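You operate a simulated robot arm through the tools that you are given. There is no shell and no other tool. Be economical: measure what you need, move in short steps, check, and stop when the job is done.

You run a simulated robot arm. Do the job below in one go: nothing can be reset, and whatever is moved stays where it is left.

TASK
Dose 10 ml of dye into beaker C, then add water to its 60 mark.
Fine: one stroke of the doser; leave both spouts swung aside and the beaker on the green pad. Set down upright: what you pick out.

It is judged by the outcome, as a careful person would: the job done as asked, and still so three seconds after it is handed in. It fails if anything else is knocked over, pushed out of place, dropped, spilled or broken.

THE ROBOT
A 6-joint arm with a two-finger parallel gripper, fixed in place. Base frame: the origin is at the foot of the arm, x ahead of it, y to its left, z up. Lengths are in m, angles in rad, forces in N, time in s.
With the tool pointing down near the work surface it reaches from about 0.18 to 0.76 m from the base axis. Its first joint turns from -2.897 to 2.897 rad. Payload 3.91 kg.
The TCP is the grasp point between the finger pads, 0.03 m short of the fingertips. In the tool frame z runs along the fingers and y along their closing line. Largest opening 0.11 m; finger width 0.02, thickness 0.01; the body of the gripper, 0.048 by 0.112 m, starts 0.055 m behind the TCP.
Orientation is that of the tool frame in the base frame, as [roll, pitch, yaw] about the fixed x, y, z axes, in that order (R = Rz(yaw) Ry(pitch) Rx(roll)). With the fingers straight down and closing along the base's y, the tool's x points along the base's -x, its y along +y and its z along -z.

THE INTERFACE
- The arm moves only by the tool nudge_tool. Its argument "commands" is a list that holds one entry, the list of rows, each a list of 7 numbers: the shift along the tool's x, y, z in m, then the turn, a rotation vector about the tool's x, y, z in rad, then the gripper command, from -1 (shut) to 1 (fully open), values between in proportion. In form: [[[tx, ty, tz, rx, ry, rz, fingers], ...]]. A call has 1 to 12 rows; each row shifts and turns the commanded pose from where the row before left it, along the tool's axes as they then stand. A row lasts 0.2 s, in which the tool goes at most 0.05 m and 0.15 rad; a call with a longer step from one row to the next is refused whole, and so is a gripper value outside its range. Where a pose cannot be reached the arm comes as near as it can. A force on the tool above 60 N (or 10 N above the force at the start of the call, whichever is more), or a blocked arm, ends the call early, and 0.2 s more pass. The fingers move at their own pace (about 0.045 m/s each) and stop on an object; they squeeze with about 37 N. The grip force told is the motor's: it shows also when the fingers shut on nothing. Time passes only in rows, and 0.2 s behind the last, so rows that do not move let the fingers close. It gives the time, the measured TCP pose, the force on the tool (base axes), the opening and the grip force at its end, in the units of the frame above (readings bear some noise), with the torque about the TCP (base axes, N m) and any sound that the robot's microphone picked up.
- Cameras (640 x 400 px; columns grow to the right, rows downward): "scene" is fixed at [0.2095, 0.5088, 1.5422]; the picture's right is [-0.90, -0.43, 0.00], its down [-0.32, 0.66, -0.68] and it looks along [0.30, -0.62, -0.73] (base axes); focal length 214 px, centre (320, 200). "wrist" rides on the gripper at [0.071, 0.022, -0.107] in the tool frame; the picture's right is [-0.29, 0.96, 0.00], its down [-0.76, -0.23, -0.61] and it looks along [-0.58, -0.18, 0.79] (tool axes); focal length 243 px, centre (320, 200). There is no depth. A picture from a camera that has moved, and an enlarged one, comes with that camera's place and axes in the base frame and with its lens. The place of the scene camera against the robot may be out by one fixed shift of up to 0.025 m in any direction.
- snapshot(camera): a new picture of that camera. The clock stands still meanwhile.
- raise_lower(by): slides the trunk up (or, below 0, down) by that many m; the arm rides with it, the base frame stays. It gives what a move gives, with no picture.
- enlarge(camera, box): a new picture of the part [left, top, right, bottom] of that camera's present view, enlarged. The clock stands still meanwhile.
- job_done(): hands the job in; it is judged then, once.

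Go step by step. Nothing tells you positions but the pictures and the camera data: compare them with the known pose of the tool, close in by small moves and look again before you grip or let go. The budget is 120 turns and 68 pictures, counting those below and the enlarged ones. Unless the task says otherwise, let go and move clear before handing in, and close with one line.

The tools are called after "Call:" by a JSON object that holds its "name" and its "arguments". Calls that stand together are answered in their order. nudge_tool: Moves the arm, as the interface text tells. Its arguments: {"type":"object","properties":{"commands":{"type":"array","items":{"type":"array","items":{"type":"array","items":{"type":"number"}}}}},"required":["commands"]} The other tools are called the same way: raise_lower (by) slides the trunk up or down; snapshot (camera) takes a picture; enlarge (camera, box) takes an enlarged picture of a part of a camera's view; job_done () hands the job in.

At the start:

```text
clock: 0.0
tool_pos: [0.2973, 0.129, 1.3171]
orientation: [3.141, 0.001, 3.141]
contact_force: [1.0, 0.8, -0.8]
wrist_torque: [0.01, 0.02, -0.03]
opening: 0.1098
grip_force: 0.0
trunk travel left (down, up): [-0.525, 0.065]
```

scene: 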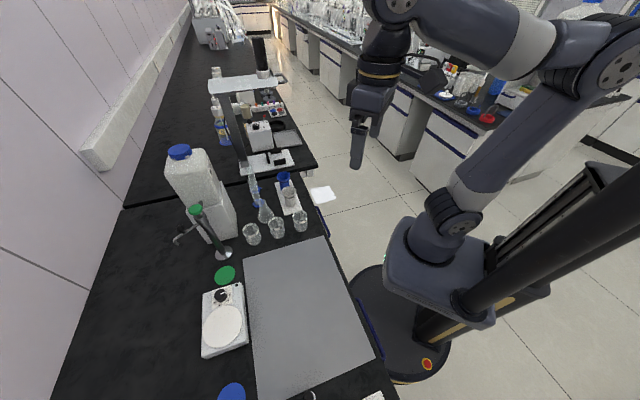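
wrist: 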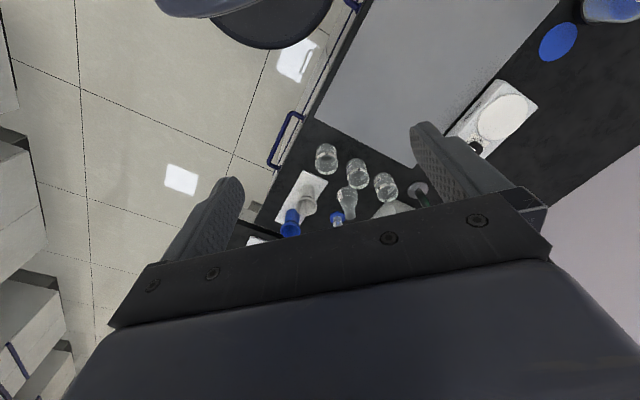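

I see a bench with three beakers, a jug with a tap, a green pad and a doser-like stand. I'll enlarge to identify the parts.

Call:
{"name": "enlarge", "arguments": {"camera": "scene", "box": [150, 130, 330, 290]}}

Call:
{"name": "enlarge", "arguments": {"camera": "scene", "box": [180, 250, 400, 400]}}

Call:
{"name": "enlarge", "arguments": {"camera": "wrist", "box": [240, 100, 440, 250]}}

```text
2.50 times, centred on (240, 210) of scene
camera zoom: at [0.2095, 0.5088, 1.5422], right [-0.9, -0.43, 0.0], down [-0.32, 0.66, -0.68], along [0.3, -0.62, -0.73], focal length 536 px, centre (520, 175)
```

zoom: 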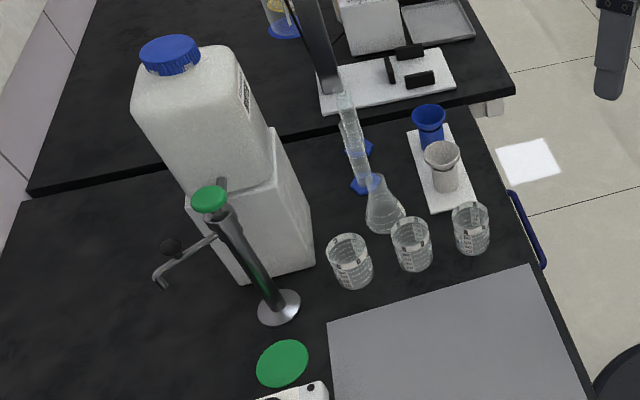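

```text
2.67 times, centred on (290, 325) of scene
camera zoom: at [0.2095, 0.5088, 1.5422], right [-0.9, -0.43, 0.0], down [-0.32, 0.66, -0.68], along [0.3, -0.62, -0.73], focal length 572 px, centre (400, -133)
```

zoom: 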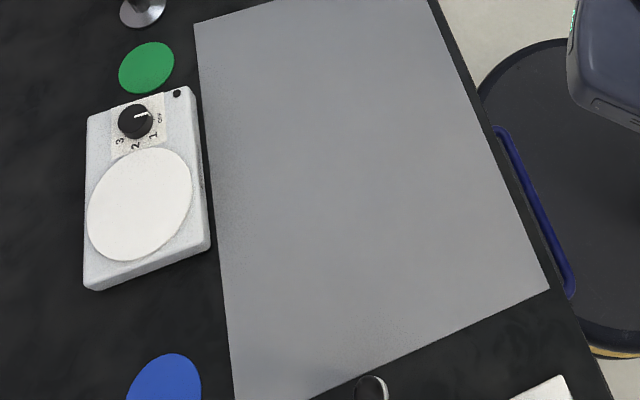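

```text
2.67 times, centred on (340, 175) of wrist
camera zoom: at [0.2251, 0.1518, 1.4255], right [0.29, 0.96, 0.0], down [0.76, -0.23, 0.61], along [0.58, -0.18, -0.79], focal length 647 px, centre (267, 267)
```

zoom: 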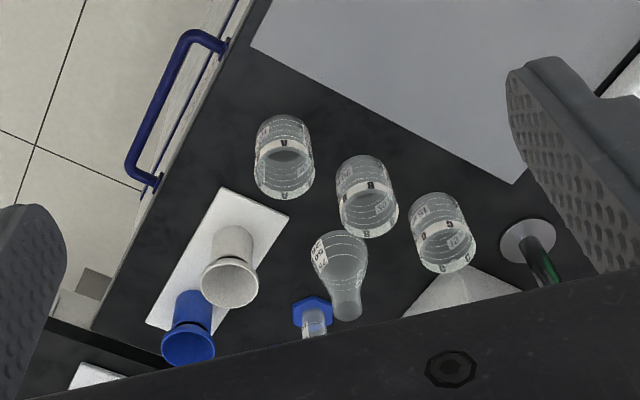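

Bench top is at z≈0.85; beaker C near (0.63, 0.21), green pad near (0.63, 0.37), doser post near (0.69, 0.31). I'll move the wrist camera for a better look at the doser and the tap.

Call:
{"name": "nudge_tool", "arguments": {"commands": [[[0, 0.04, 0, 0, 0, 0, 1], [0, 0.04, 0, 0, 0, 0, 1], [0, 0.04, 0, 0, 0, 0, 1], [0, 0.04, 0, 0, 0, 0, 1], [0, 0.04, 0, 0, 0, 0, 1]]]}}

Call:
{"name": "snapshot", "arguments": {"camera": "wrist"}}

```text
clock: 1.2
tool_pos: [0.2983, 0.332, 1.317]
orientation: [-3.141, 0.001, 3.142]
contact_force: [0.2, 0.2, -0.4]
wrist_torque: [-0.03, 0.0, -0.02]
opening: 0.11
grip_force: 0.2
trunk travel left (down, up): [-0.525, 0.065]
```

```text
62 pictures are left
camera wrist: at [0.226, 0.3532, 1.4247], right [0.29, 0.96, 0.0], down [0.76, -0.23, 0.61], along [0.58, -0.18, -0.79], focal length 243 px, centre (320, 200)
```

wrist: 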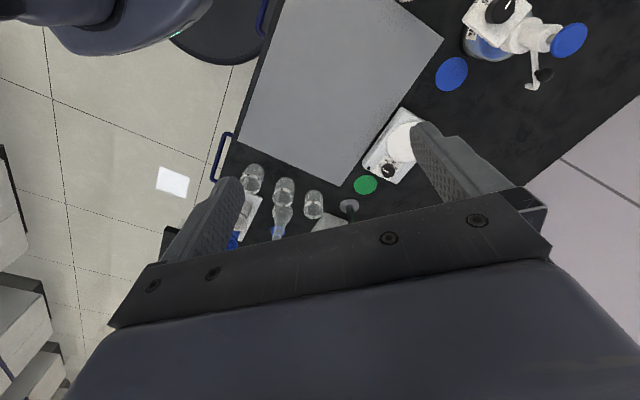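

There's a bottle-top dispenser at upper right beyond a blue pad. Enlarging it.

Call:
{"name": "enlarge", "arguments": {"camera": "wrist", "box": [410, 0, 610, 120]}}

Call:
{"name": "enlarge", "arguments": {"camera": "wrist", "box": [280, 140, 440, 240]}}

```text
3.20 times, centred on (510, 60) of wrist
camera zoom: at [0.226, 0.3532, 1.4247], right [0.29, 0.96, 0.0], down [0.76, -0.23, 0.61], along [0.58, -0.18, -0.79], focal length 776 px, centre (-288, 648)
```

zoom: 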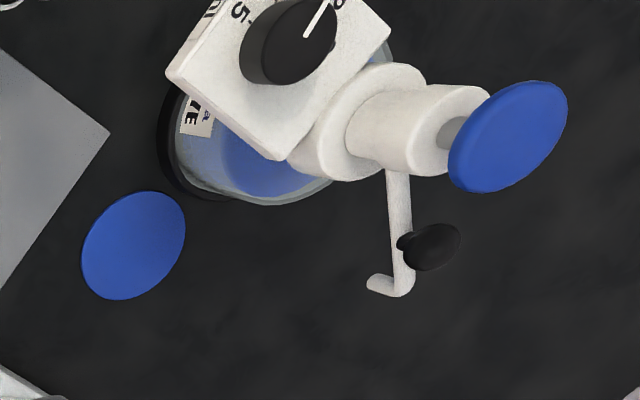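

```text
4.00 times, centred on (360, 190) of wrist
camera zoom: at [0.226, 0.3532, 1.4247], right [0.29, 0.96, 0.0], down [0.76, -0.23, 0.61], along [0.58, -0.18, -0.79], focal length 970 px, centre (160, 240)
```

zoom: 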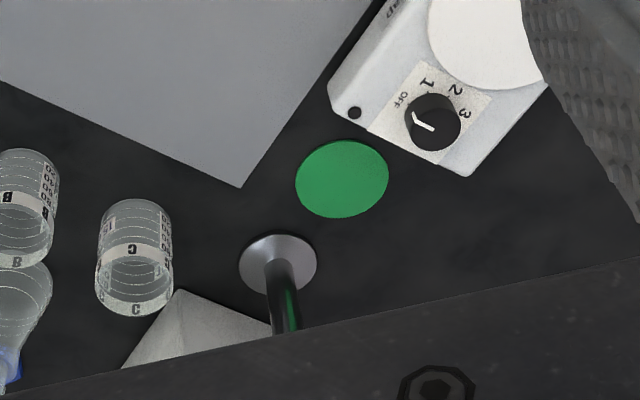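

The dispenser (dial, blue plunger, spout with black knob) is the dye doser with the blue pad; the post with green button is the water tap over the green pad. I'll turn the camera to face the doser and get closer.

Call:
{"name": "nudge_tool", "arguments": {"commands": [[[0, 0, 0, 0, 0, -0.15, 1], [0, 0, 0, 0, 0, -0.15, 1], [0, 0, 0, 0, 0, -0.15, 1], [0, 0, 0, 0, 0, -0.15, 1], [0, 0, 0, 0, 0, -0.15, 1], [0, 0, 0, 0, 0, -0.15, 1], [0, 0, 0, 0, 0, -0.15, 1], [0, 0, 0, 0, 0, -0.15, 1], [0, 0, 0, 0, 0, -0.15, 1], [0, 0, 0, 0, 0, -0.15, 1]]]}}

Call:
{"name": "nudge_tool", "arguments": {"commands": [[[-0.03, 0, 0.0, 0, 0, -0.0708, 1], [-0.03, 0, 0.02, 0, 0, 0, 1], [-0.03, 0, 0.02, 0, 0, 0, 1], [-0.03, 0, 0.02, 0, 0, 0, 1]]]}}

Call:
{"name": "snapshot", "arguments": {"camera": "wrist"}}

```text
clock: 3.4
tool_pos: [0.2983, 0.3291, 1.3181]
orientation: [-3.141, 0.0, -1.638]
contact_force: [-0.1, -0.2, -0.3]
wrist_torque: [0.02, 0.0, -0.03]
opening: 0.1098
grip_force: 0.0
trunk travel left (down, up): [-0.525, 0.065]
```

```text
clock: 4.4
tool_pos: [0.3004, 0.4517, 1.2575]
orientation: [3.141, -0.001, -1.571]
contact_force: [-0.9, 0.1, 0.2]
wrist_torque: [-0.01, 0.03, 0.02]
opening: 0.11
grip_force: 0.0
trunk travel left (down, up): [-0.525, 0.065]
```

```text
59 pictures are left
camera wrist: at [0.2774, 0.3807, 1.3654], right [-0.96, 0.29, 0.0], down [0.23, 0.76, 0.61], along [0.18, 0.58, -0.79], focal length 243 px, centre (320, 200)
```

wrist: 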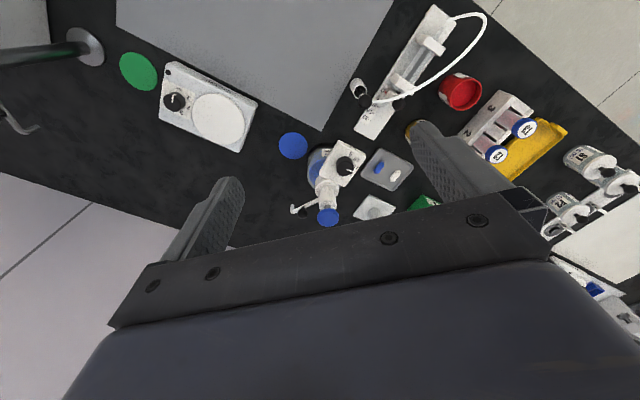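

Call:
{"name": "enlarge", "arguments": {"camera": "wrist", "box": [270, 120, 430, 230]}}

Call:
{"name": "enlarge", "arguments": {"camera": "wrist", "box": [0, 0, 180, 140]}}

```text
3.64 times, centred on (350, 175) of wrist
camera zoom: at [0.2774, 0.3807, 1.3654], right [-0.96, 0.29, 0.0], down [0.23, 0.76, 0.61], along [0.18, 0.58, -0.79], focal length 882 px, centre (211, 291)
```

zoom: 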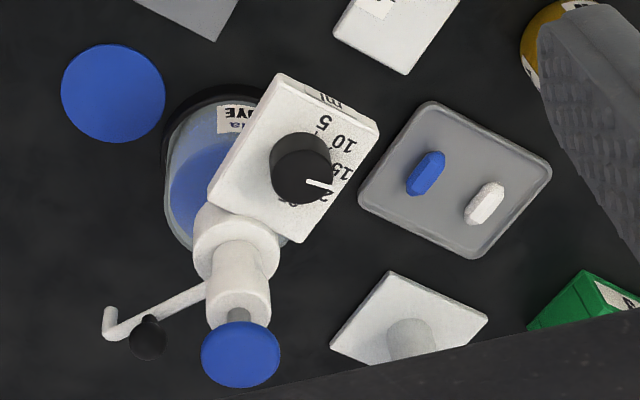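

```text
2.86 times, centred on (90, 70) of wrist
camera zoom: at [0.2774, 0.3807, 1.3654], right [-0.96, 0.29, 0.0], down [0.23, 0.76, 0.61], along [0.18, 0.58, -0.79], focal length 693 px, centre (977, 571)
```

zoom: 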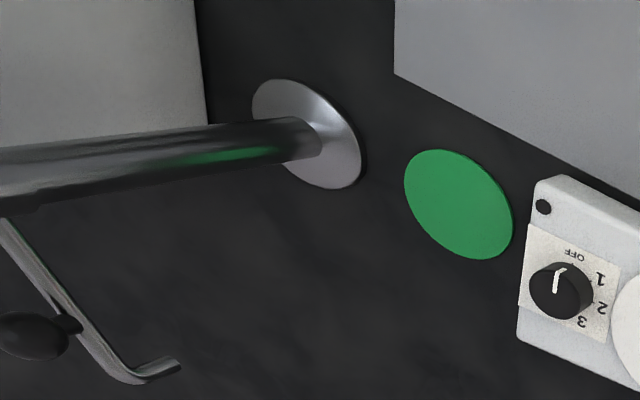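

Doser geometry: dial plate centre ≈(0.30, 0.605, 0.973), plunger cap ≈(0.345, 0.649, 1.055), spout tip ≈(0.416, 0.649, 1.0) with knob ≈(0.40, 0.666, 1.005), blue pad ≈(0.408, 0.595). The dial looks set near 20, so I'll look closer at it.

Call:
{"name": "nudge_tool", "arguments": {"commands": [[[-0.016, 0.006, 0.039, 0, 0, 0, 1], [-0.016, 0.006, 0.039, 0, 0, 0, 1], [-0.016, 0.006, 0.039, 0, 0, 0, 1], [-0.016, 0.006, 0.039, 0, 0, 0, 1], [0, 0, 0, 0, 0, 0, 1]]]}}

Call:
{"name": "snapshot", "arguments": {"camera": "wrist"}}

```text
clock: 5.6
tool_pos: [0.2769, 0.5167, 1.0996]
orientation: [3.14, -0.001, -1.571]
contact_force: [-0.2, 0.0, -1.1]
wrist_torque: [-0.05, -0.03, -0.03]
opening: 0.11
grip_force: 0.1
trunk travel left (down, up): [-0.525, 0.065]
```

```text
56 pictures are left
camera wrist: at [0.2529, 0.4455, 1.2085], right [-0.96, 0.29, 0.0], down [0.23, 0.76, 0.61], along [0.18, 0.58, -0.79], focal length 243 px, centre (320, 200)
```

wrist: 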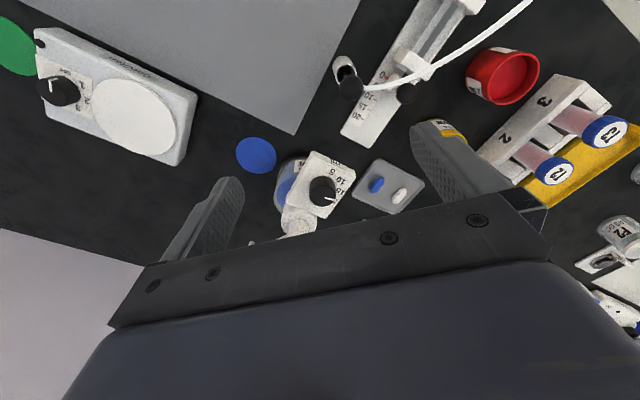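

Call:
{"name": "enlarge", "arguments": {"camera": "wrist", "box": [230, 130, 390, 240]}}

```text
3.64 times, centred on (310, 185) of wrist
camera zoom: at [0.2529, 0.4455, 1.2085], right [-0.96, 0.29, 0.0], down [0.23, 0.76, 0.61], along [0.18, 0.58, -0.79], focal length 882 px, centre (356, 254)
```

zoom: 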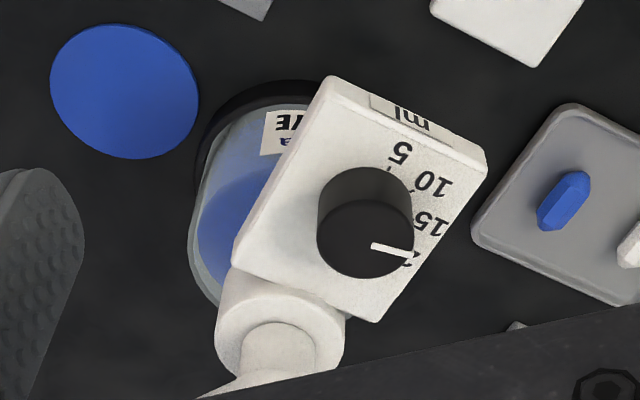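

The pointer sits at about 15 ml and needs to go back to 10 (counterclockwise seen from above). I'll pre-rotate the wrist clockwise 60° so the twist stays clear of the plunger, then go above the dial.

Call:
{"name": "nudge_tool", "arguments": {"commands": [[[0, 0, 0, 0, 0, 0.15, 0.2], [0, 0, 0, 0, 0, 0.15, 0.2], [0, 0, 0, 0, 0, 0.15, 0.2], [0, 0, 0, 0, 0, 0.15, 0.2], [0, 0, 0, 0, 0, 0.15, 0.2], [0, 0, 0, 0, 0, 0.15, 0.2], [0, 0, 0, 0, 0, 0.15, 0.2], [-0.0198, 0.0209, 0, 0, 0, 0, 0.2], [-0.0198, 0.0209, 0, 0, 0, 0, 0.2], [-0.0198, 0.0209, 0, 0, 0, 0, 0.2], [0, 0, 0.035, 0, 0, 0, 0.2], [0, 0, 0, 0, 0, 0, 0.2]]]}}

Call:
{"name": "snapshot", "arguments": {"camera": "wrist"}}

```text
clock: 8.2
tool_pos: [0.2961, 0.5977, 1.0668]
orientation: [-3.141, -0.001, -2.62]
contact_force: [0.4, -0.2, -0.3]
wrist_torque: [0.0, -0.04, 0.04]
opening: 0.066
grip_force: 0.0
trunk travel left (down, up): [-0.525, 0.065]
```

```text
54 pictures are left
camera wrist: at [0.2212, 0.5805, 1.1749], right [-0.22, 0.97, 0.0], down [0.77, 0.18, 0.61], along [0.59, 0.14, -0.79], focal length 243 px, centre (320, 200)
```

wrist: 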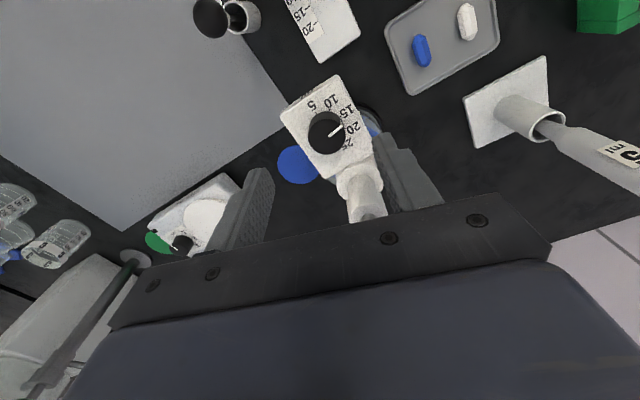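

Call:
{"name": "enlarge", "arguments": {"camera": "wrist", "box": [270, 70, 400, 200]}}

```text
3.08 times, centred on (335, 135) of wrist
camera zoom: at [0.2212, 0.5805, 1.1749], right [-0.22, 0.97, 0.0], down [0.77, 0.18, 0.61], along [0.59, 0.14, -0.79], focal length 746 px, centre (274, 400)
```

zoom: 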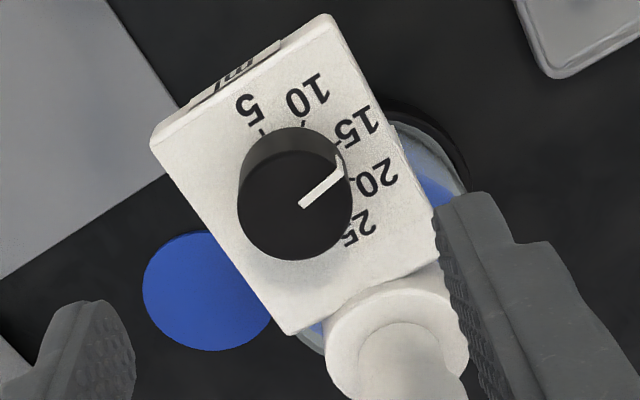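

The dial reads 5/10/15/20/25 with 42° steps and the pointer at 15. I'll lower onto the knob, close, and turn it 42° counterclockwise.

Call:
{"name": "nudge_tool", "arguments": {"commands": [[[-0.0025, 0.0045, 0.02, 0, 0, 0, 0.2], [0, 0, 0.02, 0, 0, 0, 0.2], [0, 0, 0.016, 0, 0, 0, 0.2], [0, 0, 0, 0, 0, 0, 0.2]]]}}

Call:
{"name": "snapshot", "arguments": {"camera": "wrist"}}

```text
clock: 9.2
tool_pos: [0.2962, 0.6039, 1.0089]
orientation: [-3.14, -0.001, -2.621]
contact_force: [-0.4, -0.4, -0.9]
wrist_torque: [0.01, 0.03, 0.01]
opening: 0.0662
grip_force: 0.0
trunk travel left (down, up): [-0.525, 0.065]
```

```text
52 pictures are left
camera wrist: at [0.2222, 0.5867, 1.1178], right [-0.22, 0.97, 0.0], down [0.77, 0.18, 0.61], along [0.59, 0.14, -0.79], focal length 243 px, centre (320, 200)
```

wrist: 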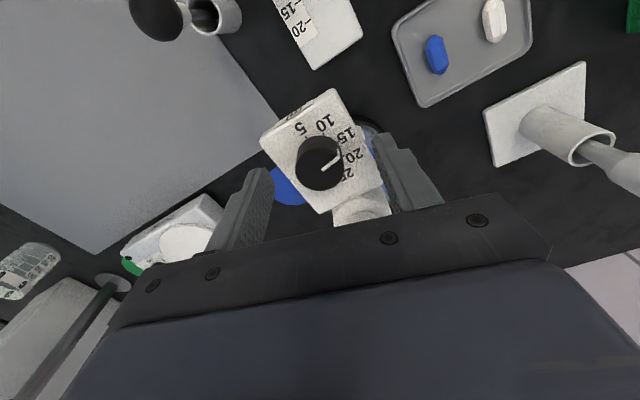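

Call:
{"name": "nudge_tool", "arguments": {"commands": [[[0.004, 0.0005, 0, 0, 0, 0, 0.2], [0, 0, 0, 0, 0, 0, -1], [0, 0, 0, 0, 0, 0, -1], [0, 0, 0, 0, 0, 0, -1], [0, 0, 0, 0, 0, 0, -1]]]}}

```text
clock: 10.4
tool_pos: [0.2938, 0.601, 1.0116]
orientation: [-3.141, 0.0, -2.621]
contact_force: [1.6, -5.8, -0.1]
wrist_torque: [-0.34, -0.02, -0.05]
opening: 0.0299
grip_force: 44.8
trunk travel left (down, up): [-0.525, 0.065]
```

Call:
{"name": "nudge_tool", "arguments": {"commands": [[[0, 0, 0, 0, 0, -0.1, -1], [0, 0, 0, 0, 0, -0.1, -1], [0, 0, 0, 0, 0, -0.1, -1], [0, 0, 0, 0, 0, -0.1, -1], [0, 0, 0, 0, 0, -0.1, -1], [0, 0, 0, 0, 0, -0.1, -1], [0, 0, 0, 0, 0, -0.133, -1], [0, 0, 0, 0, 0, 0, -1]]]}}

Call:
{"name": "enlarge", "arguments": {"camera": "wrist", "box": [250, 90, 410, 220]}}

```text
clock: 12.2
tool_pos: [0.2977, 0.5981, 1.0119]
orientation: [-3.138, -0.003, -1.889]
contact_force: [23.1, -36.3, -6.4]
wrist_torque: [-0.37, -0.68, -0.22]
opening: 0.0301
grip_force: 45.2
trunk travel left (down, up): [-0.525, 0.065]
```

```text
3.08 times, centred on (330, 155) of wrist
camera zoom: at [0.2528, 0.5371, 1.1187], right [-0.82, 0.58, 0.0], down [0.46, 0.65, 0.61], along [0.35, 0.49, -0.8], focal length 746 px, centre (289, 338)
```

zoom: 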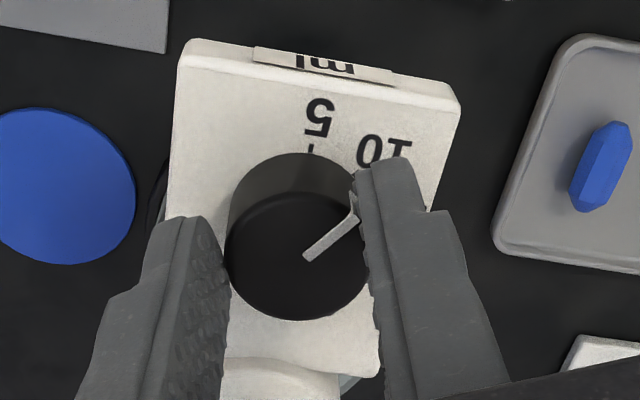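

Call:
{"name": "nudge_tool", "arguments": {"commands": [[[0, 0, 0, 0, 0, 0, 0.2], [0, 0, 0, 0, 0, 0, 0.2], [0, 0, 0, 0, 0, 0, 0.2], [0, 0, -0.03, 0, 0, 0, 0.2], [0, 0, -0.03, 0, 0, 0, 0.2], [0, 0, 0, 0, 0, 0, 0.2]]]}}

Call:
{"name": "enlarge", "arguments": {"camera": "wrist", "box": [250, 70, 410, 200]}}

```text
clock: 13.6
tool_pos: [0.2927, 0.6023, 1.0711]
orientation: [3.141, -0.001, -1.889]
contact_force: [0.1, 0.1, -0.1]
wrist_torque: [-0.02, 0.0, 0.01]
opening: 0.0659
grip_force: 0.0
trunk travel left (down, up): [-0.525, 0.065]
```

```text
3.08 times, centred on (330, 135) of wrist
camera zoom: at [0.248, 0.5411, 1.1785], right [-0.82, 0.57, 0.0], down [0.46, 0.65, 0.61], along [0.35, 0.5, -0.79], focal length 746 px, centre (289, 400)
```

zoom: 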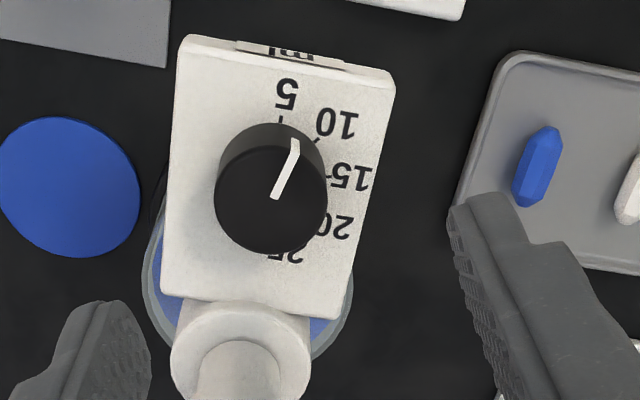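

Release rolled the knob past 10 (it now points about 7), since I wasn't centred on it. I'll recentre, regrip and turn back about 28° clockwise.

Call:
{"name": "nudge_tool", "arguments": {"commands": [[[-0.0027, -0.0049, 0.02, 0, 0, 0, 0.2], [0, 0, 0.02, 0, 0, 0, 0.2], [0, 0, 0.022, 0, 0, 0, 0.2], [0, 0, 0, 0, 0, 0, 0.2], [0, 0, 0, 0, 0, 0, -1], [0, 0, 0, 0, 0, 0, -1], [0, 0, 0, 0, 0, 0, -1], [0, 0, 0, 0, 0, 0, -1]]]}}

Call:
{"name": "enlarge", "arguments": {"camera": "wrist", "box": [250, 90, 410, 220]}}

```text
clock: 15.4
tool_pos: [0.2991, 0.6028, 1.0065]
orientation: [-3.141, 0.001, -1.89]
contact_force: [8.8, -3.7, -1.5]
wrist_torque: [-0.09, -0.39, -0.02]
opening: 0.03
grip_force: 45.0
trunk travel left (down, up): [-0.525, 0.065]
```

```text
3.08 times, centred on (330, 155) of wrist
camera zoom: at [0.2549, 0.542, 1.1151], right [-0.82, 0.58, 0.0], down [0.46, 0.65, 0.61], along [0.35, 0.5, -0.79], focal length 746 px, centre (289, 338)
```

zoom: 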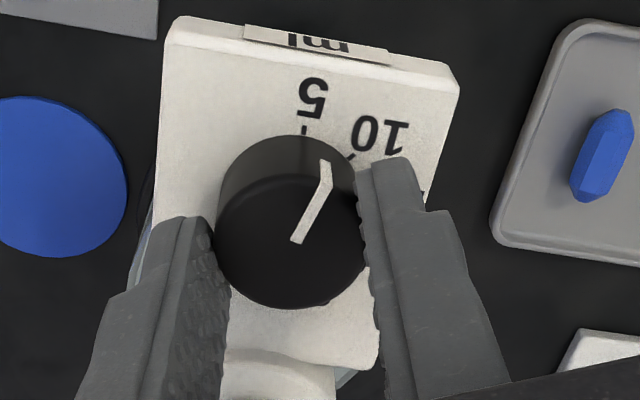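

Call:
{"name": "nudge_tool", "arguments": {"commands": [[[0, -0.0016, 0, 0, 0, 0.05, -1], [0, 0, 0, 0, 0, 0.1, -1], [0, 0, 0, 0, 0, 0.1, -1], [0, 0, 0, 0, 0, 0.1, -1], [0, 0, 0, 0, 0, 0.1, -1], [0, 0, 0, 0, 0, 0, -1]]]}}

Call:
{"name": "enlarge", "arguments": {"camera": "wrist", "box": [250, 90, 410, 220]}}

```text
clock: 16.8
tool_pos: [0.2986, 0.6032, 1.0074]
orientation: [3.14, 0.0, -2.338]
contact_force: [-4.2, 1.6, -11.0]
wrist_torque: [0.6, -0.02, 0.02]
opening: 0.03
grip_force: 44.9
trunk travel left (down, up): [-0.525, 0.065]
```

```text
3.08 times, centred on (330, 155) of wrist
camera zoom: at [0.2325, 0.5669, 1.1153], right [-0.49, 0.87, 0.0], down [0.69, 0.39, 0.61], along [0.53, 0.3, -0.8], focal length 746 px, centre (289, 338)
```

zoom: 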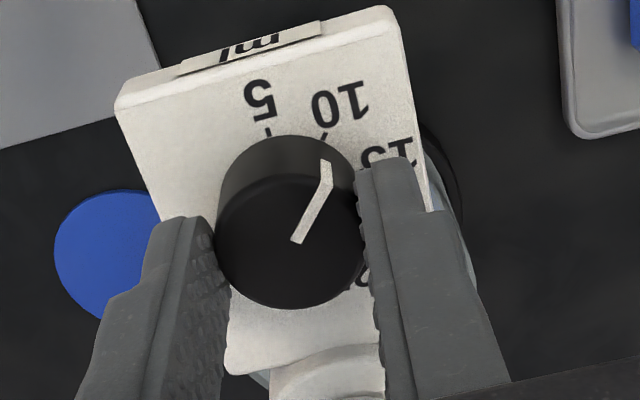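

The pointer now lines up with the 10 tick and side forces are small. Releasing.

Call:
{"name": "nudge_tool", "arguments": {"commands": [[[0, 0, 0, 0, 0, 0, -0.3], [0, 0, 0, 0, 0, 0, 0.2], [0, 0, 0, 0, 0, 0, 0.2], [0, 0, -0.03, 0, 0, 0, 0.2], [0, 0, -0.03, 0, 0, 0, 0.2], [0, 0, 0, 0, 0, 0, 0.2]]]}}

Call:
{"name": "enlarge", "arguments": {"camera": "wrist", "box": [250, 70, 410, 200]}}

```text
clock: 18.2
tool_pos: [0.2989, 0.6025, 1.0694]
orientation: [3.141, 0.0, -2.338]
contact_force: [0.1, 0.2, 1.8]
wrist_torque: [0.02, -0.01, 0.02]
opening: 0.0661
grip_force: 0.1
trunk travel left (down, up): [-0.525, 0.065]
```

```text
3.08 times, centred on (330, 135) of wrist
camera zoom: at [0.2329, 0.565, 1.177], right [-0.49, 0.87, 0.0], down [0.69, 0.39, 0.61], along [0.53, 0.3, -0.79], focal length 746 px, centre (289, 400)
```

zoom: 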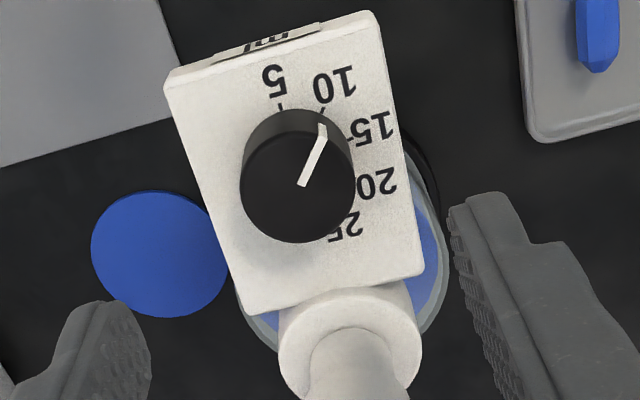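

The dial is on 10. Now I rise and travel to beaker C for a closer look.

Call:
{"name": "nudge_tool", "arguments": {"commands": [[[0, 0, -0.045, 0, 0, 0, 1], [0, 0, -0.045, 0, 0, 0, 1], [0, 0, -0.04, 0, 0, 0, 1], [0.0179, -0.0426, 0, 0, 0, 0, 1], [0.0179, -0.0426, 0, 0, 0, 0, 1], [0.0179, -0.0426, 0, 0, 0, 0, 1], [0.0179, -0.0426, 0, 0, 0, 0, 1], [0.0179, -0.0426, 0, 0, 0, 0, 1], [0.0179, -0.0426, 0, 0, 0, 0, 1], [0.0179, -0.0426, 0, 0, 0, 0, 1], [0.0179, -0.0426, 0, 0, 0, 0, 1], [0.0179, -0.0426, 0, 0, 0, 0, 1]]]}}

Call:
{"name": "nudge_tool", "arguments": {"commands": [[[0.0179, -0.0426, 0, 0, 0, 0, 1], [0.0179, -0.0426, 0, 0, 0, 0, 1], [0, 0, 0.04, 0, 0, 0, 1], [0, 0, 0.04, 0, 0, 0, 1], [0, 0, 0.04, 0, 0, 0, 1], [0, 0, 0, 0, 0, 0, 1]]]}}

Call:
{"name": "snapshot", "arguments": {"camera": "wrist"}}

```text
clock: 20.8
tool_pos: [0.4579, 0.1993, 1.1852]
orientation: [3.139, 0.0, -2.338]
contact_force: [0.4, -0.9, 0.1]
wrist_torque: [0.0, 0.01, 0.0]
opening: 0.1098
grip_force: 0.0
out of reach, approached as far as the arm can: row 2, 3
trunk travel left (down, up): [-0.525, 0.065]
```

```text
clock: 22.2
tool_pos: [0.4935, 0.1145, 1.0655]
orientation: [3.141, -0.001, -2.337]
contact_force: [0.0, 1.5, -0.3]
wrist_torque: [0.0, 0.0, 0.01]
opening: 0.1099
grip_force: 0.0
trunk travel left (down, up): [-0.525, 0.065]
```

```text
46 pictures are left
camera wrist: at [0.4274, 0.078, 1.1739], right [-0.49, 0.87, 0.0], down [0.69, 0.39, 0.61], along [0.53, 0.3, -0.79], focal length 243 px, centre (320, 200)
```

wrist: 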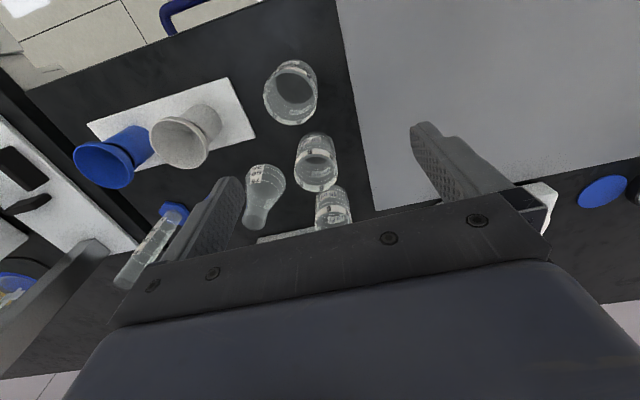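

Call:
{"name": "nudge_tool", "arguments": {"commands": [[[-0.041, -0.0078, 0, 0, 0, 0, 1], [-0.041, -0.0078, 0, 0, 0, 0, 1], [-0.041, -0.0078, 0, 0, 0, 0, 1], [-0.041, -0.0078, 0, 0, 0, 0, 1], [0, 0, 0, 0, 0, 0, 1]]]}}

Call:
{"name": "snapshot", "arguments": {"camera": "wrist"}}

```text
clock: 23.4
tool_pos: [0.6285, 0.2122, 1.063]
orientation: [-3.14, -0.002, -2.337]
contact_force: [0.4, 0.0, 0.7]
wrist_torque: [-0.02, 0.01, 0.01]
opening: 0.11
grip_force: 0.0
trunk travel left (down, up): [-0.525, 0.065]
```

```text
45 pictures are left
camera wrist: at [0.5621, 0.1746, 1.1716], right [-0.49, 0.87, 0.0], down [0.69, 0.39, 0.61], along [0.53, 0.3, -0.79], focal length 243 px, centre (320, 200)
```

wrist: 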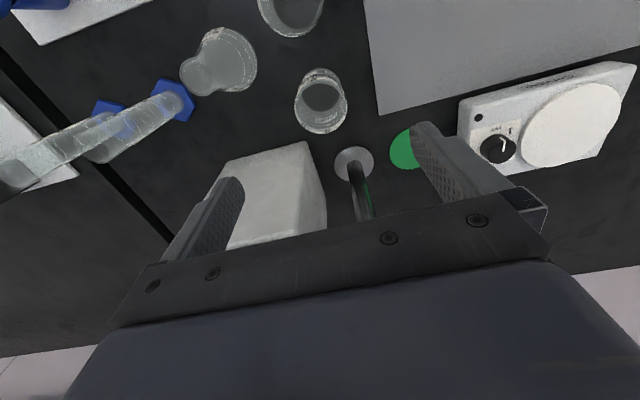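

Beaker C centre ≈(0.627, 0.212), rim at z≈0.93, and the fingers straddle it clear of B and the jug block. Descending around it.

Call:
{"name": "nudge_tool", "arguments": {"commands": [[[0, 0, 0.04, 0, 0, 0, 1], [0, 0, 0.04, 0, 0, 0, 1], [0, 0, 0.04, 0, 0, 0, 1], [0, 0, 0.03, 0, 0, 0, 1], [0, 0, 0.022, 0, 0, 0, 1], [0, 0, 0, 0, 0, 0, 1]]]}}

Call:
{"name": "snapshot", "arguments": {"camera": "wrist"}}

```text
clock: 24.8
tool_pos: [0.6303, 0.2107, 0.8919]
orientation: [-3.14, 0.0, -2.337]
contact_force: [-0.1, 0.0, 0.3]
wrist_torque: [0.01, 0.01, -0.04]
opening: 0.11
grip_force: 0.1
trunk travel left (down, up): [-0.525, 0.065]
```

```text
44 pictures are left
camera wrist: at [0.5625, 0.1748, 1.0005], right [-0.49, 0.87, 0.0], down [0.69, 0.39, 0.61], along [0.53, 0.3, -0.79], focal length 243 px, centre (320, 200)
```

wrist: 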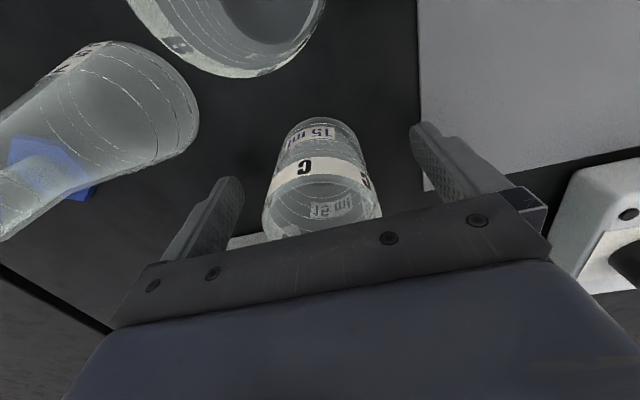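

It's labelled C and centred. Closing and lifting.

Call:
{"name": "nudge_tool", "arguments": {"commands": [[[0, 0, 0, 0, 0, 0, -1], [0, 0, 0, 0, 0, 0, -1], [0, 0, 0, 0, 0, 0, -1], [0, 0, 0, 0, 0, 0, -1], [0, 0, 0, 0, 0, 0, -1], [0, 0, 0, 0, 0, 0, -1]]]}}

Call:
{"name": "nudge_tool", "arguments": {"commands": [[[0, 0, -0.02, 0, 0, 0, -1], [0, 0, -0.03, 0, 0, 0, -1], [0, 0, -0.04, 0, 0, 0, -1], [0, 0, -0.04, 0, 0, 0, -1], [0, 0, -0.04, 0, 0, 0, -1], [0, 0, 0, 0, 0, 0, -1]]]}}

Call:
{"name": "snapshot", "arguments": {"camera": "wrist"}}

```text
clock: 26.2
tool_pos: [0.6292, 0.2102, 0.8929]
orientation: [3.141, -0.001, -2.337]
contact_force: [-0.8, 0.6, 0.1]
wrist_torque: [0.03, 0.03, -0.03]
opening: 0.051
grip_force: 37.3
trunk travel left (down, up): [-0.525, 0.065]
```

```text
clock: 27.6
tool_pos: [0.6288, 0.2102, 1.0653]
orientation: [-3.141, 0.001, -2.338]
contact_force: [-0.1, -0.7, -0.5]
wrist_torque: [0.02, 0.0, 0.02]
opening: 0.0514
grip_force: 36.5
trunk travel left (down, up): [-0.525, 0.065]
```

```text
43 pictures are left
camera wrist: at [0.5623, 0.1743, 1.1726], right [-0.49, 0.87, 0.0], down [0.69, 0.39, 0.61], along [0.53, 0.3, -0.79], focal length 243 px, centre (320, 200)
```

wrist: 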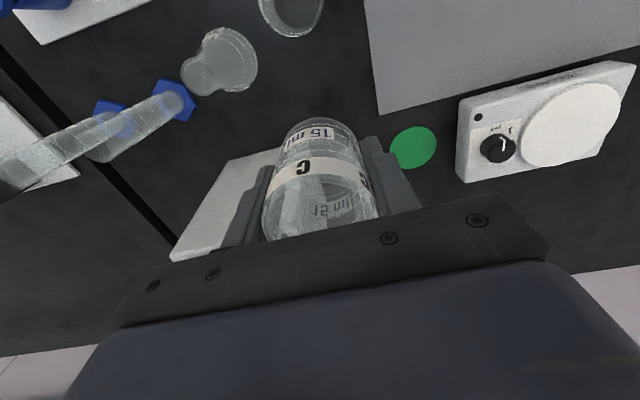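

Beaker C is held. I'll carry it over to the blue pad at height, then turn the wrist so the gripper clears the spout and dial plate.

Call:
{"name": "nudge_tool", "arguments": {"commands": [[[0, 0, -0.03, 0, 0, 0, -1], [-0.01224, 0.0425, 0, 0, 0, 0, -1], [-0.01224, 0.0425, 0, 0, 0, 0, -1], [-0.01224, 0.0425, 0, 0, 0, 0, -1], [-0.01224, 0.0425, 0, 0, 0, 0, -1], [-0.01224, 0.0425, 0, 0, 0, 0, -1], [-0.01224, 0.0425, 0, 0, 0, 0, -1], [-0.01224, 0.0425, 0, 0, 0, 0, -1], [-0.01224, 0.0425, 0, 0, 0, 0, -1], [0, 0, 0, 0, 0, 0, -1]]]}}

Call:
{"name": "nudge_tool", "arguments": {"commands": [[[0, 0, 0, 0, 0, -0.14, -1], [0, 0, 0, 0, 0, -0.14, -1], [0, 0, 0, 0, 0, -0.14, -1], [0, 0, 0, 0, 0, -0.14, -1], [0, 0, 0, 0, 0, -0.14, -1], [0, 0, 0, 0, 0, -0.14, -1], [0, 0, 0, 0, 0, -0.14, -1], [0, 0, 0, 0, 0, -0.14, -1], [0, 0, 0, 0, 0, -0.14, -1], [0, 0, 0, 0, 0, -0.03, -1], [0, 0, 0, 0, 0, 0, -1]]]}}

Call:
{"name": "snapshot", "arguments": {"camera": "wrist"}}

```text
clock: 29.8
tool_pos: [0.4501, 0.5178, 1.0915]
orientation: [-3.141, 0.0, -2.339]
contact_force: [1.2, -0.2, 0.5]
wrist_torque: [0.0, -0.03, -0.02]
opening: 0.051
grip_force: 37.8
trunk travel left (down, up): [-0.525, 0.065]
```

```text
clock: 32.2
tool_pos: [0.4523, 0.5185, 1.0927]
orientation: [3.141, 0.001, -1.048]
contact_force: [0.1, 0.7, -1.1]
wrist_torque: [0.0, 0.0, -0.02]
opening: 0.0512
grip_force: 37.0
trunk travel left (down, up): [-0.525, 0.065]
```

```text
42 pictures are left
camera wrist: at [0.4671, 0.4454, 1.2014], right [-0.97, -0.23, 0.0], down [-0.18, 0.77, 0.61], along [-0.14, 0.59, -0.79], focal length 243 px, centre (320, 200)
```

wrist: 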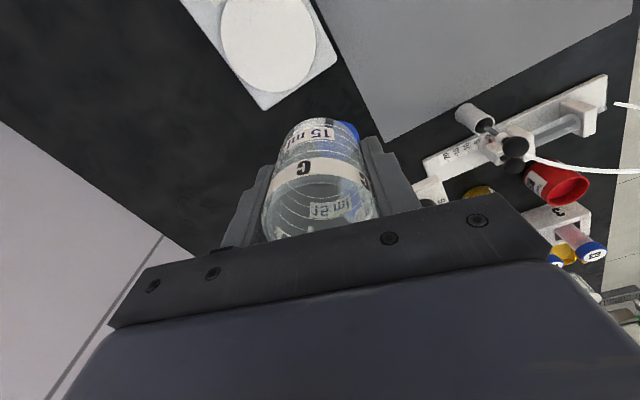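

Call:
{"name": "nudge_tool", "arguments": {"commands": [[[-0.043, 0, 0, 0, 0, 0, -1], [-0.0435, 0.001, 0, 0, 0, 0, -1], [0, 0, 0.04, 0, 0, 0, -1], [0, 0, 0.04, 0, 0, 0, -1], [0, 0, 0.04, 0, 0, 0, -1], [0, 0, 0.03, 0, 0, 0, -1], [0, 0, 0, 0, 0, 0, -1]]]}}

Call:
{"name": "snapshot", "arguments": {"camera": "wrist"}}

```text
clock: 33.8
tool_pos: [0.4159, 0.567, 0.9406]
orientation: [-3.141, -0.002, -1.048]
contact_force: [-0.5, -0.4, -0.2]
wrist_torque: [-0.03, -0.02, -0.04]
opening: 0.0511
grip_force: 36.7
out of reach, approached as far as the arm can: row 2
trunk travel left (down, up): [-0.525, 0.065]
```

```text
41 pictures are left
camera wrist: at [0.4302, 0.4941, 1.0479], right [-0.97, -0.23, 0.0], down [-0.18, 0.77, 0.61], along [-0.14, 0.59, -0.79], focal length 243 px, centre (320, 200)
```

wrist: 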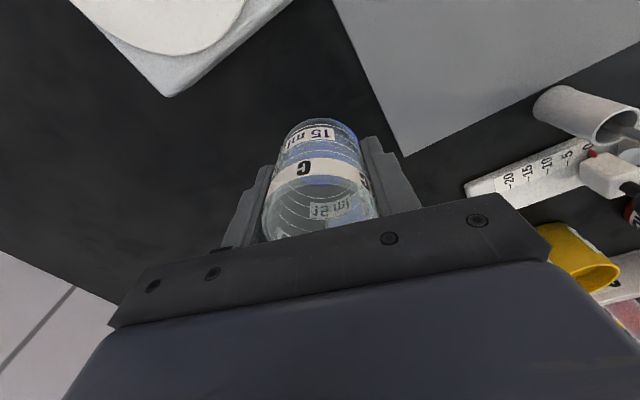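

Call:
{"name": "nudge_tool", "arguments": {"commands": [[[-0.014, -0.0033, 0, 0, 0, 0, -1], [-0.013, -0.0033, 0, 0, 0, 0, -1], [0, 0, 0, 0, 0, 0, -1]]]}}

Call:
{"name": "snapshot", "arguments": {"camera": "scene"}}

```text
clock: 34.6
tool_pos: [0.4069, 0.594, 0.9401]
orientation: [-3.141, 0.001, -1.045]
contact_force: [-0.4, 0.3, 0.1]
wrist_torque: [-0.03, 0.02, -0.04]
opening: 0.0509
grip_force: 36.8
trunk travel left (down, up): [-0.525, 0.065]
```

```text
40 pictures are left
```

scene: 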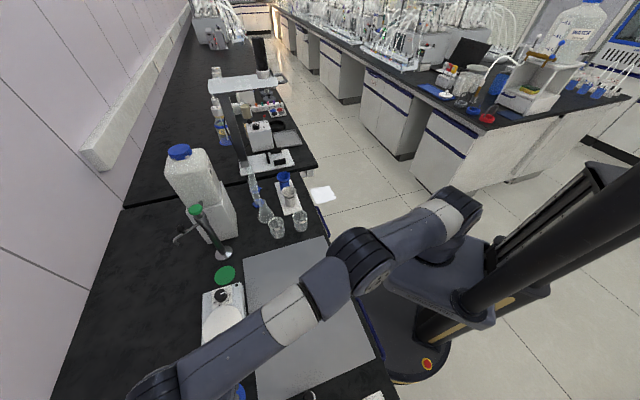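

Over the pad. Lowering and releasing.

Call:
{"name": "nudge_tool", "arguments": {"commands": [[[0, 0, 0.03, 0, 0, 0, -1], [0, 0, 0.0145, 0, 0, 0, -1], [0, 0, 0, 0, 0, 0, -1], [0, 0, 0, 0, 0, 0, -0.3], [0, 0, 0, 0, 0, 0, 0.2], [0, 0, 0, 0, 0, 0, 0.2], [0, 0, 0, 0, 0, 0, 0.2]]]}}

Call:
{"name": "snapshot", "arguments": {"camera": "wrist"}}

```text
clock: 36.2
tool_pos: [0.4067, 0.5936, 0.8949]
orientation: [-3.142, 0.0, -1.049]
contact_force: [0.2, -0.3, -0.6]
wrist_torque: [-0.01, 0.01, 0.01]
opening: 0.066
grip_force: 0.0
trunk travel left (down, up): [-0.525, 0.065]
```

```text
39 pictures are left
camera wrist: at [0.4215, 0.5215, 1.003], right [-0.97, -0.23, 0.0], down [-0.18, 0.77, 0.61], along [-0.14, 0.59, -0.79], focal length 243 px, centre (320, 200)
```

wrist: 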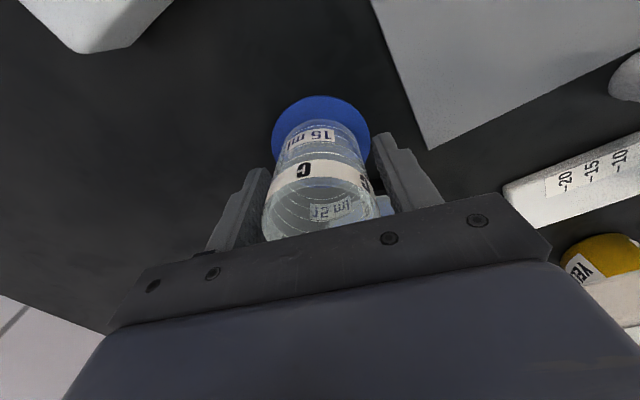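

Beaker C stands on the blue pad. Lifting clear and backing off to view the spout.

Call:
{"name": "nudge_tool", "arguments": {"commands": [[[0, 0, -0.03, 0, 0, 0, 0.2], [0, 0, -0.03, 0, 0, 0, 0.2], [0, 0, -0.03, 0, 0, 0, 0.2], [0.03, 0, -0.02, 0, 0, 0, 0.2], [0.04, 0, -0.03, 0, 0, 0, 0.2], [0.04, 0, -0.02, 0, 0, 0, 0.2], [0, 0, 0, 0, 0, 0, 0.2]]]}}

Call:
{"name": "snapshot", "arguments": {"camera": "wrist"}}

```text
clock: 37.8
tool_pos: [0.4616, 0.4983, 1.0559]
orientation: [3.141, 0.001, -1.047]
contact_force: [0.1, 0.1, 0.4]
wrist_torque: [0.02, -0.02, 0.0]
opening: 0.0662
grip_force: 0.0
trunk travel left (down, up): [-0.525, 0.065]
```

```text
38 pictures are left
camera wrist: at [0.4768, 0.4256, 1.1638], right [-0.97, -0.23, 0.0], down [-0.18, 0.77, 0.61], along [-0.14, 0.59, -0.79], focal length 243 px, centre (320, 200)
```

wrist: 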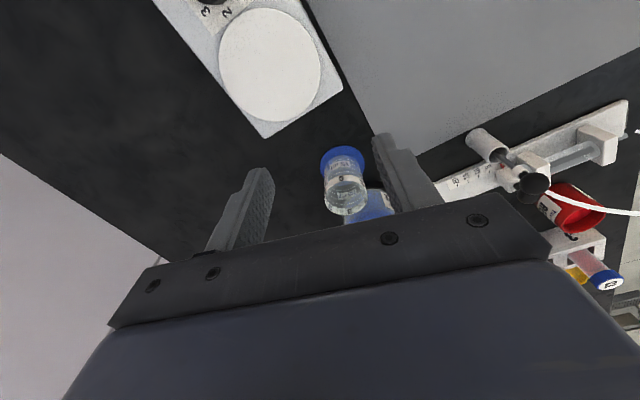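

To bring the spout over the beaker I must hook the knob from its far side. I'll turn the wrist to face +y and tilt the fingers 45° outward, which also gives a level view.

Call:
{"name": "nudge_tool", "arguments": {"commands": [[[0, 0, 0, 0, 0, 0.131, -1], [0, 0, 0, 0, 0, 0.131, -1], [0, 0, 0, 0, 0, 0.131, -1], [0, 0, 0, 0, 0, 0.131, -1], [0, 0, 0, 0, -0.131, 0, -1], [0, 0, 0, 0, -0.131, 0, -1], [0, 0, 0, 0, -0.131, 0, -1], [0, 0, 0, 0, -0.131, 0, -1], [0, 0, 0, 0, -0.131, 0, -1], [0, 0, 0, 0, -0.13, 0, -1], [0, 0, 0, 0, 0, 0, -1]]]}}

Call:
{"name": "snapshot", "arguments": {"camera": "wrist"}}

```text
clock: 40.2
tool_pos: [0.4636, 0.4976, 1.0548]
orientation: [-3.141, 0.787, -1.572]
contact_force: [0.2, -0.6, 0.8]
wrist_torque: [-0.03, 0.02, 0.01]
opening: 0.0
grip_force: 36.9
trunk travel left (down, up): [-0.525, 0.065]
```

```text
37 pictures are left
camera wrist: at [0.439, 0.3718, 1.0813], right [-0.96, 0.21, 0.2], down [0.23, 0.11, 0.97], along [0.18, 0.97, -0.15], focal length 243 px, centre (320, 200)
```

wrist: 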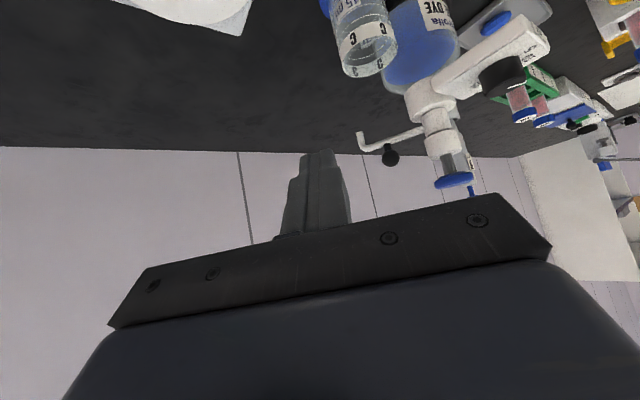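

The knob sits at ≈(0.399, 0.666, 1.005), just behind and above the spout tube. I'll grip it between the tilted fingers: first to a pre-grasp point.

Call:
{"name": "nudge_tool", "arguments": {"commands": [[[-0.0282, 0.0215, 0.0221, 0, 0, 0, -0.18], [-0.0282, 0.0215, 0.0221, 0, 0, 0, -0.18], [-0.0282, 0.0215, 0.0221, 0, 0, 0, -0.18], [0, 0, 0, 0, 0, 0, -0.18]]]}}

Call:
{"name": "snapshot", "arguments": {"camera": "wrist"}}

```text
clock: 41.2
tool_pos: [0.3994, 0.603, 1.0691]
orientation: [-3.141, 0.787, -1.573]
contact_force: [1.0, 0.1, -0.5]
wrist_torque: [-0.02, 0.04, 0.02]
opening: 0.0454
grip_force: 0.1
trunk travel left (down, up): [-0.525, 0.065]
```

```text
36 pictures are left
camera wrist: at [0.375, 0.4768, 1.0958], right [-0.96, 0.21, 0.2], down [0.23, 0.11, 0.97], along [0.18, 0.97, -0.15], focal length 243 px, centre (320, 200)
```

wrist: 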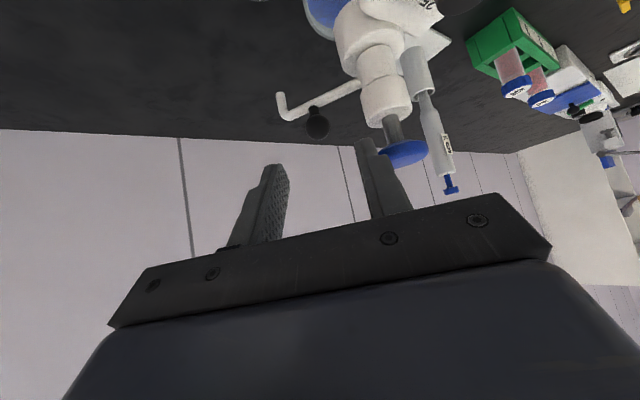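

Call:
{"name": "nudge_tool", "arguments": {"commands": [[[0, 0, 0.02, 0, 0, 0, -0.36], [0.0005, 0.0006, 0.02, 0, 0, 0, -0.36], [0.0005, 0, 0.02, 0, 0, 0, -0.36], [0, 0, 0.0217, 0, 0, 0, -0.36], [0, 0, 0, 0, 0, 0, -0.36]]]}}

Call:
{"name": "snapshot", "arguments": {"camera": "wrist"}}

```text
clock: 42.4
tool_pos: [0.3968, 0.6615, 1.012]
orientation: [-3.14, 0.785, -1.572]
contact_force: [-0.2, 0.6, 5.1]
wrist_torque: [0.13, -0.15, 0.0]
opening: 0.0352
grip_force: 0.1
trunk travel left (down, up): [-0.525, 0.065]
```

```text
35 pictures are left
camera wrist: at [0.3734, 0.535, 1.0382], right [-0.96, 0.21, 0.2], down [0.23, 0.11, 0.97], along [0.18, 0.97, -0.15], focal length 243 px, centre (320, 200)
```

wrist: 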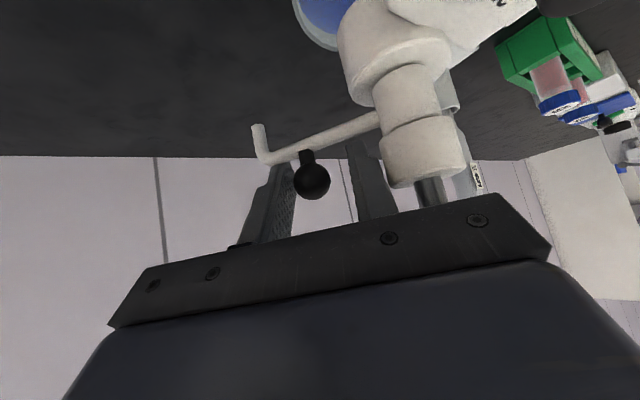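

The knob lies between the fingers. Closing on it.

Call:
{"name": "nudge_tool", "arguments": {"commands": [[[0, 0, 0, 0, 0, 0, -1], [0, 0, 0, 0, 0, 0, -1], [0, 0, 0, 0, 0, 0, -1]]]}}

Call:
{"name": "snapshot", "arguments": {"camera": "wrist"}}

```text
clock: 43.2
tool_pos: [0.401, 0.6604, 1.0115]
orientation: [-3.14, 0.785, -1.577]
contact_force: [20.0, 1.8, 0.8]
wrist_torque: [0.03, -0.14, 0.08]
opening: 0.0199
grip_force: 44.5
trunk travel left (down, up): [-0.525, 0.065]
```

```text
34 pictures are left
camera wrist: at [0.3771, 0.5346, 1.0372], right [-0.96, 0.21, 0.2], down [0.23, 0.11, 0.97], along [0.18, 0.97, -0.15], focal length 243 px, centre (320, 200)
```

wrist: 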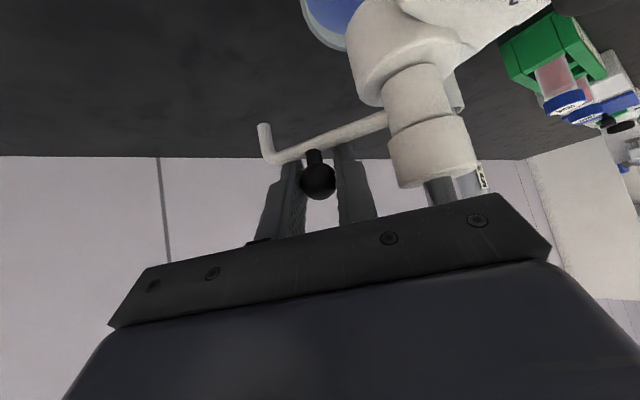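

Call:
{"name": "nudge_tool", "arguments": {"commands": [[[0.0034, -0.0015, -0.0034, 0, 0, 0, -1], [0.0034, -0.001, -0.0034, 0, 0, 0, -1], [0.0034, 0, -0.0034, 0, 0, 0, -1], [0.0034, 0, -0.0034, 0, 0, 0, -1], [0, 0, 0, 0, 0, 0, -1]]]}}

Call:
{"name": "snapshot", "arguments": {"camera": "wrist"}}

```text
clock: 44.4
tool_pos: [0.4022, 0.6427, 1.0107]
orientation: [-3.138, 0.789, -1.575]
contact_force: [22.5, 7.6, 7.6]
wrist_torque: [0.42, 0.05, -0.67]
opening: 0.0201
grip_force: 44.8
trunk travel left (down, up): [-0.525, 0.065]
```

```text
33 pictures are left
camera wrist: at [0.3784, 0.5165, 1.0368], right [-0.96, 0.21, 0.21], down [0.23, 0.1, 0.97], along [0.18, 0.97, -0.15], focal length 243 px, centre (320, 200)
```

wrist: 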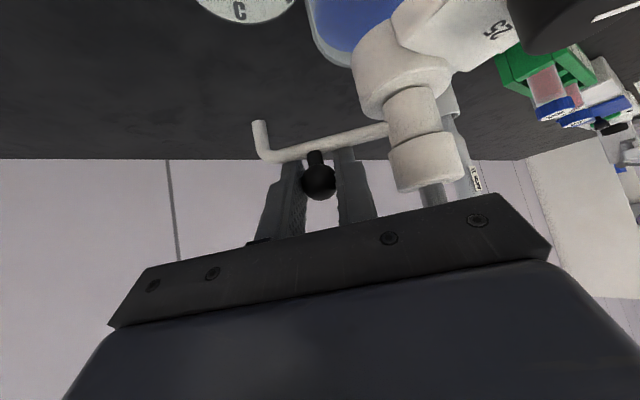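

The spout follows. Continuing the swing.

Call:
{"name": "nudge_tool", "arguments": {"commands": [[[0.0034, 0, -0.0034, 0, 0, 0, -1], [0.0034, 0, -0.0034, 0, 0, 0, -1], [0.0034, 0.001, -0.0034, 0, 0, 0, -1], [0.0034, 0.001, -0.0034, 0, 0, 0, -1], [0, 0, 0, 0, 0, 0, -1]]]}}

Call:
{"name": "snapshot", "arguments": {"camera": "wrist"}}

```text
clock: 45.6
tool_pos: [0.3986, 0.6284, 1.0133]
orientation: [-3.134, 0.794, -1.568]
contact_force: [7.4, 39.5, 12.9]
wrist_torque: [2.36, -0.58, -2.2]
opening: 0.0199
grip_force: 44.8
trunk travel left (down, up): [-0.525, 0.065]
```

```text
32 pictures are left
camera wrist: at [0.3748, 0.5018, 1.0378], right [-0.96, 0.21, 0.2], down [0.22, 0.1, 0.97], along [0.18, 0.97, -0.14], focal length 243 px, centre (320, 200)
```

wrist: 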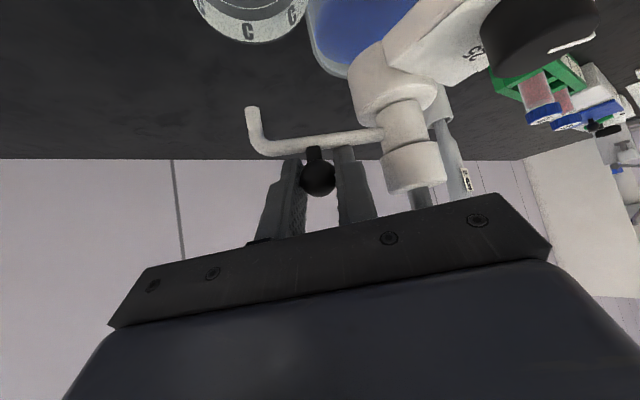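

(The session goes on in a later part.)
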